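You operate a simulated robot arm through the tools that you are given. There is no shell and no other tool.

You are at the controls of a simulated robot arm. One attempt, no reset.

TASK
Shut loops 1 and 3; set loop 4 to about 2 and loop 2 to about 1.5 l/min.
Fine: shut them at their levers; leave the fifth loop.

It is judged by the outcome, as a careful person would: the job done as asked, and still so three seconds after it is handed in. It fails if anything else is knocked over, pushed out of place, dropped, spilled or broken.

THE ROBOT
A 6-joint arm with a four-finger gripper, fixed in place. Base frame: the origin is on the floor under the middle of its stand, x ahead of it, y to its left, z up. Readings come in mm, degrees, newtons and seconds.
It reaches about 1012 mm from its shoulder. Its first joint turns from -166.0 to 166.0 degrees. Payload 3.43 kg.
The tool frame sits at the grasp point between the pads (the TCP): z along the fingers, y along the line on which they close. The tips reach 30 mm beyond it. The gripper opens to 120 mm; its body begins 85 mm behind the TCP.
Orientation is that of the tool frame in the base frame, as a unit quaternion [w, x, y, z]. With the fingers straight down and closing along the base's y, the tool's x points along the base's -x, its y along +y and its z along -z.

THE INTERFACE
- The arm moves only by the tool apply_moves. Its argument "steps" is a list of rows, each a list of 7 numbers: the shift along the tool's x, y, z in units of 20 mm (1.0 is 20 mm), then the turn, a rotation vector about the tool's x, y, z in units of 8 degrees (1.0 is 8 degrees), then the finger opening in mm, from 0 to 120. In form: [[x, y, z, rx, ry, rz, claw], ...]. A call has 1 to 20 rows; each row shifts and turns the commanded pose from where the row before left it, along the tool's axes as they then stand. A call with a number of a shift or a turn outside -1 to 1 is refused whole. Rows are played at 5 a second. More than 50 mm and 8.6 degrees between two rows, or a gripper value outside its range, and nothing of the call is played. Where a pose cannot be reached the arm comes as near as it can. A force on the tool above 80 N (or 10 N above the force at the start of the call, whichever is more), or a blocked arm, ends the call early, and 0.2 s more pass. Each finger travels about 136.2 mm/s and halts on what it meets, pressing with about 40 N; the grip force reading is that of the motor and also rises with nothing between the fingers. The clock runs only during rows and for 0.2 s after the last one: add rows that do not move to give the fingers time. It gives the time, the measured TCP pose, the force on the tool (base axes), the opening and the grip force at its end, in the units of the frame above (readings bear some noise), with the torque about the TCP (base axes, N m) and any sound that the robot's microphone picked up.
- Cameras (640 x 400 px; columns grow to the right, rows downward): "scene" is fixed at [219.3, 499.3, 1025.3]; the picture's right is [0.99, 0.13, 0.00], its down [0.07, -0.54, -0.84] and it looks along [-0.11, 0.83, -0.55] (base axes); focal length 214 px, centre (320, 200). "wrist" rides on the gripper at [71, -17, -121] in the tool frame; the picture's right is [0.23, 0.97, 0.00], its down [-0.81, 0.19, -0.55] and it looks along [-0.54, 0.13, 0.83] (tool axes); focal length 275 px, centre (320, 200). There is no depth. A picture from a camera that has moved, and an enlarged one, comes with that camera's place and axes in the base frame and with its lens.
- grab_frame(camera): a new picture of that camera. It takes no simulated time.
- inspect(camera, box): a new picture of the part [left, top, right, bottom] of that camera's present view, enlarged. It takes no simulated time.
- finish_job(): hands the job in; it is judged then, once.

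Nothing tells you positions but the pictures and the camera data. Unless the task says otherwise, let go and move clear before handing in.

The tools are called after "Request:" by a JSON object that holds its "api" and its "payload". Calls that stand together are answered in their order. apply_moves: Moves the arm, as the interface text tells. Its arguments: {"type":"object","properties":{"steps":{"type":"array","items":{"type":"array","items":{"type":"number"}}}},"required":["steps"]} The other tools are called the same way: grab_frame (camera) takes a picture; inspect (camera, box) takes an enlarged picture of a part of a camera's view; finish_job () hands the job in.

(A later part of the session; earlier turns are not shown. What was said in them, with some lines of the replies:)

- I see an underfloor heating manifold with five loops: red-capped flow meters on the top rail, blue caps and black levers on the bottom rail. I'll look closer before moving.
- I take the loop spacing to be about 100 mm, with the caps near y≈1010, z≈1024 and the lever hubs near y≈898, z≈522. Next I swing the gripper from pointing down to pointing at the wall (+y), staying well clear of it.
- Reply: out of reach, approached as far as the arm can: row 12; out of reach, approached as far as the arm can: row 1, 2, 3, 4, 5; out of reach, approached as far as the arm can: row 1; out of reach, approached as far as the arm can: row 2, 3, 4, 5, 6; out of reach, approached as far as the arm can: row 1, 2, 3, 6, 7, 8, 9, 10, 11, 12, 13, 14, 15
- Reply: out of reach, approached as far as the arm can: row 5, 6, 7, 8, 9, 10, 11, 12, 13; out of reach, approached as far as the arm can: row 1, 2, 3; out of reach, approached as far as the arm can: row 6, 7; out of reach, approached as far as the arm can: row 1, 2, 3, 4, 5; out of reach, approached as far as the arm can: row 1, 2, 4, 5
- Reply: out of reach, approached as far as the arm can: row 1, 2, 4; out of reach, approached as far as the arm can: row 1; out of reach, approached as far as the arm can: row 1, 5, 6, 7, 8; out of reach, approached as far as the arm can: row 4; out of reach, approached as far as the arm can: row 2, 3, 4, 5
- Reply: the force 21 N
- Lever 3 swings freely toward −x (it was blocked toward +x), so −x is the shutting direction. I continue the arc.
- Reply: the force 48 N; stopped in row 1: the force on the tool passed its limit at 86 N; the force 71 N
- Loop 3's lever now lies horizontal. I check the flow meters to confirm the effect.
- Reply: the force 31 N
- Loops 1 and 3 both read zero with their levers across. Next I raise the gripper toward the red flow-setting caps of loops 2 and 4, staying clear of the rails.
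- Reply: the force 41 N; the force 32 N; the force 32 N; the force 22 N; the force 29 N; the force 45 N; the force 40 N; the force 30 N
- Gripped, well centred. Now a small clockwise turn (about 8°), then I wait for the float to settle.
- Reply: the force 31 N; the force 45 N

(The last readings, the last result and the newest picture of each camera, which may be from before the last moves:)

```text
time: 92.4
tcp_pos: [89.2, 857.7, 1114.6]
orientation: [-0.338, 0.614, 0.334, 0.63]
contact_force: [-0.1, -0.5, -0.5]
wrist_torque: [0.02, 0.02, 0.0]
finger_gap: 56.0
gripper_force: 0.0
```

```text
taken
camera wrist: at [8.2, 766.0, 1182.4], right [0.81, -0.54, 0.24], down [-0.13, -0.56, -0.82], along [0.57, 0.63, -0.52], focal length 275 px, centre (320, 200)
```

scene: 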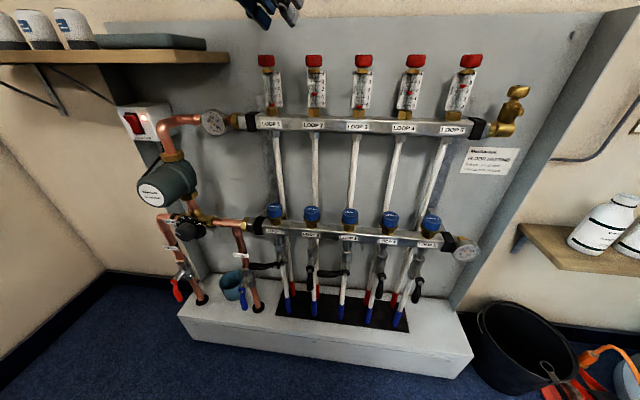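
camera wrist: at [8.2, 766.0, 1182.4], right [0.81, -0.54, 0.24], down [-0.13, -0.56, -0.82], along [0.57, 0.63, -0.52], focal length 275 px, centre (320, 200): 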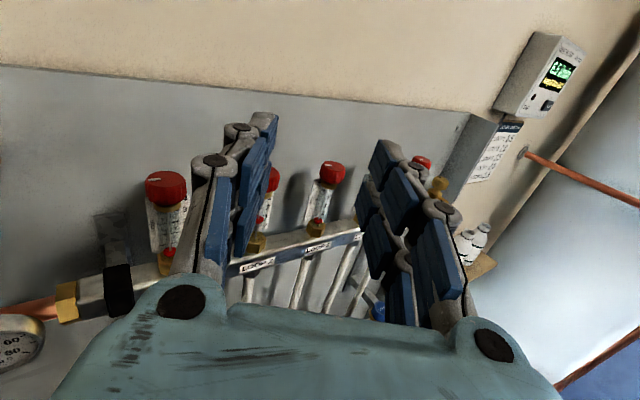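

The heat meter and a loop chart are visible; I zoom in to cross-check the total.

Request:
{"api": "inspect", "payload": {"camera": "wrist", "box": [480, 30, 600, 120]}}

Request:
{"api": "inspect", "payload": {"camera": "wrist", "box": [440, 100, 560, 190]}}

Request:
{"api": "inspect", "payload": {"camera": "wrist", "box": [220, 140, 380, 290]}}

```text
4.44 times, centred on (540, 75) of wrist
camera zoom: at [8.2, 766.0, 1182.4], right [0.81, -0.54, 0.24], down [-0.13, -0.56, -0.82], along [0.57, 0.63, -0.52], focal length 1224 px, centre (-658, 756)
```

zoom: 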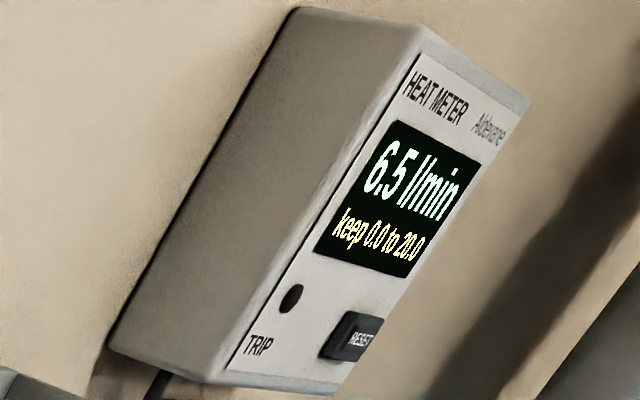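

```text
4.44 times, centred on (500, 145) of wrist
camera zoom: at [8.2, 766.0, 1182.4], right [0.81, -0.54, 0.24], down [-0.13, -0.56, -0.82], along [0.57, 0.63, -0.52], focal length 1224 px, centre (-480, 444)
```

zoom: 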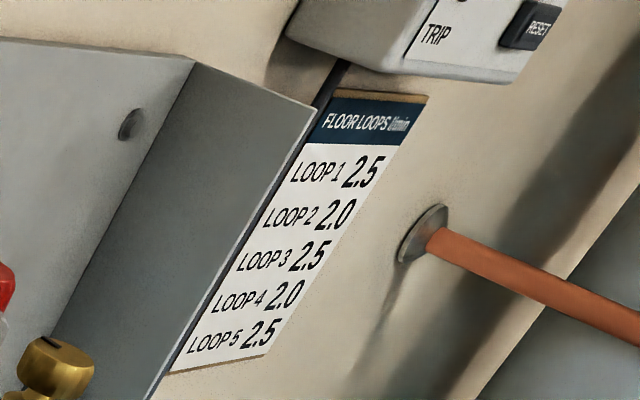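

```text
2.67 times, centred on (300, 215) of wrist
camera zoom: at [8.2, 766.0, 1182.4], right [0.81, -0.54, 0.24], down [-0.13, -0.56, -0.82], along [0.57, 0.63, -0.52], focal length 734 px, centre (373, 160)
```

zoom: 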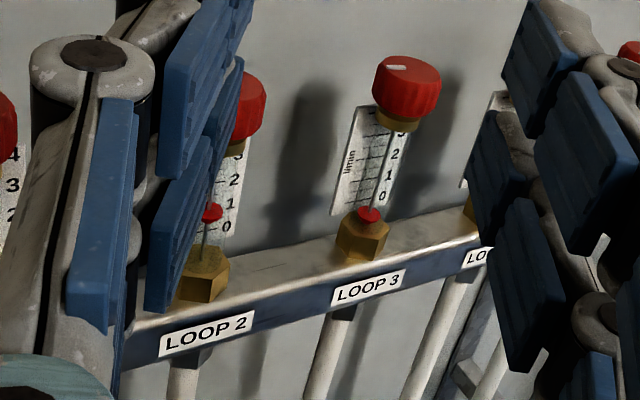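

Request:
{"api": "apply_moves", "payload": {"steps": [[0.2, 0.447, -0.663, 0, 0, 0, 56], [0.2, 0.447, -0.663, 0, 0, 0, 56], [0.2, 0.447, -0.663, 0, 0, 0, 56], [0.2, 0.447, -0.663, 0, 0, 0, 56], [0.2, 0.447, -0.663, 0, 0, 0, 56], [0, 0, 0, 0, 0, 0, 56], [0, 0, 0, 0, 0, 0, 56], [0, 0, 0, 0, 0, 0, 56], [0, 0, 0, 0, 0, 0, 56], [0, 0, 0, 0, 0, 0, 56]]}}

Request:
{"api": "grab_frame", "payload": {"camera": "scene"}}

Request:
{"api": "inspect", "payload": {"camera": "scene", "box": [240, 40, 480, 140]}}

Request:
{"api": "inspect", "payload": {"camera": "scene", "box": [220, 200, 460, 320]}}

Request:
{"api": "inspect", "payload": {"camera": "scene", "box": [280, 50, 360, 110]}}

Request:
{"api": "inspect", "payload": {"camera": "scene", "box": [390, 50, 490, 120]}}

```text
time: 94.6
tcp_pos: [88.9, 776.7, 1132.5]
orientation: [-0.337, 0.615, 0.334, 0.629]
contact_force: [-0.1, 0.0, 0.4]
wrist_torque: [0.0, 0.0, 0.01]
finger_gap: 55.9
gripper_force: 0.0
```

```text
taken
```

scene: 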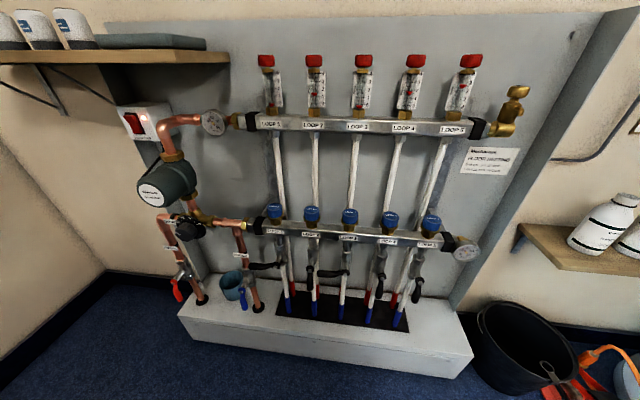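

```text
2.67 times, centred on (360, 90) of scene
camera zoom: at [219.3, 499.3, 1025.3], right [0.99, 0.13, 0.0], down [0.07, -0.54, -0.84], along [-0.11, 0.83, -0.55], focal length 572 px, centre (213, 493)
```

zoom: 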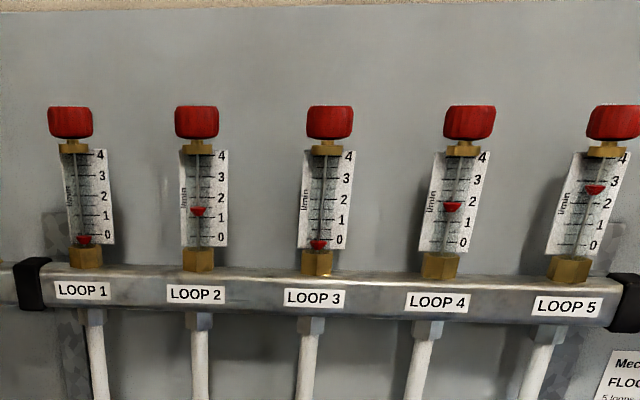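

```text
2.67 times, centred on (340, 260) of scene
camera zoom: at [219.3, 499.3, 1025.3], right [0.99, 0.13, 0.0], down [0.07, -0.54, -0.84], along [-0.11, 0.83, -0.55], focal length 572 px, centre (267, 40)
```

zoom: 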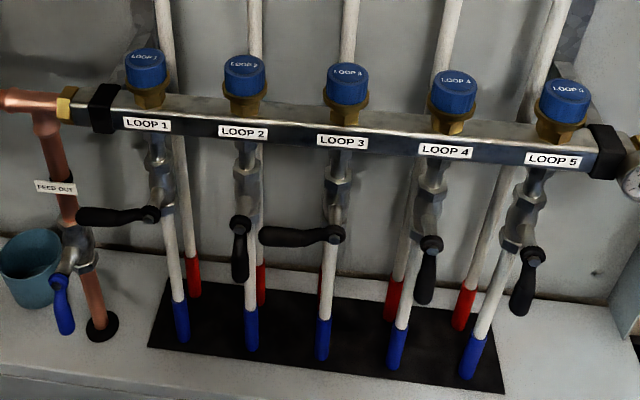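

```text
6.67 times, centred on (320, 80) of scene
camera zoom: at [219.3, 499.3, 1025.3], right [0.99, 0.13, 0.0], down [0.07, -0.54, -0.84], along [-0.11, 0.83, -0.55], focal length 1430 px, centre (320, 1000)
```

zoom: 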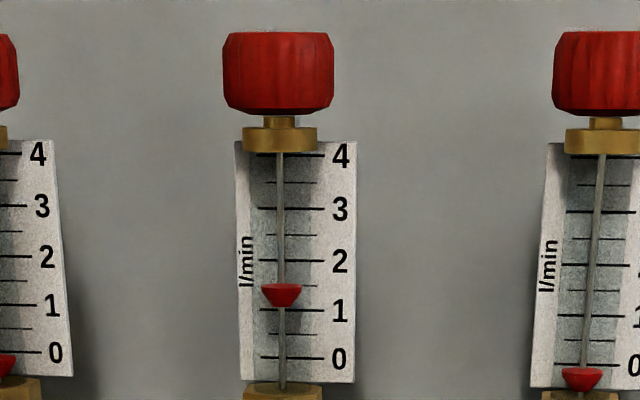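

```text
5.71 times, centred on (440, 85) of scene
camera zoom: at [219.3, 499.3, 1025.3], right [0.99, 0.13, 0.0], down [0.07, -0.54, -0.84], along [-0.11, 0.83, -0.55], focal length 1226 px, centre (-366, 857)
```

zoom: 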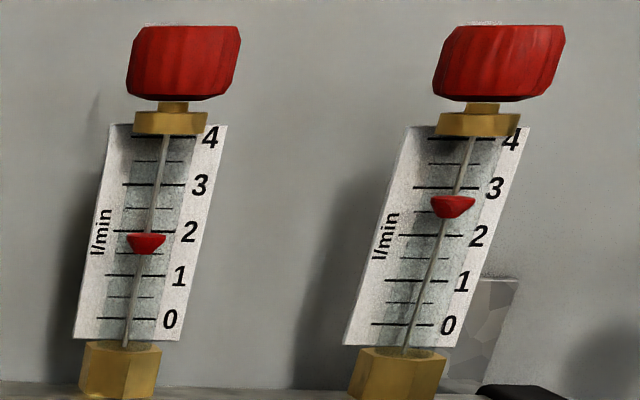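

Loops 1 and 3 read zero with their levers across. Loop 2 sits at about 1.5 and loop 4 at about 2.0; with loop 5 that fits the heat meter's 6.5 l/min total. I never touched loop 5, though its flow has risen a little with the others shut. The gripper is empty and clear, and nothing has been disturbed, so I hand the job in.

Request:
{"api": "finish_job", "payload": {}}

```text
The job is handed in.
```

The job is handed in. Loops 1 and 3 are shut at their levers, and loops 2 and 4 are set at their red caps:

| Loop | Asked | Now |
|---|---|---|
| 1 | shut | lever across, meter at zero |
| 2 | about 1.5 l/min | about 1.5 l/min |
| 3 | shut | lever across, meter at zero |
| 4 | about 2 l/min | about 2.0 l/min |
| 5 | leave alone | not touched; now about 2.9 l/min |

- **Accuracy:** I read the floats from the fixed camera, which sits a little above them. The heat meter showed 6.5 l/min in total, about 3% above the sum of my readings. Loop 2 could therefore be nearer 1.55.
- **Loop 5:** its flow rose from about 2.4 l/min because less water now goes to the other loops. Its cap and lever are as they were.
- **Lever 3:** I first nudged it the wrong way with about 20 N before finding that the levers close to the left, and pressed it against its end stop with 86 N before the arm's force limit stopped the move. I saw no sign of damage.

The readings held steady for several seconds before I handed in. The gripper is empty and clear of the manifold, and I saw nothing moved or spilled.
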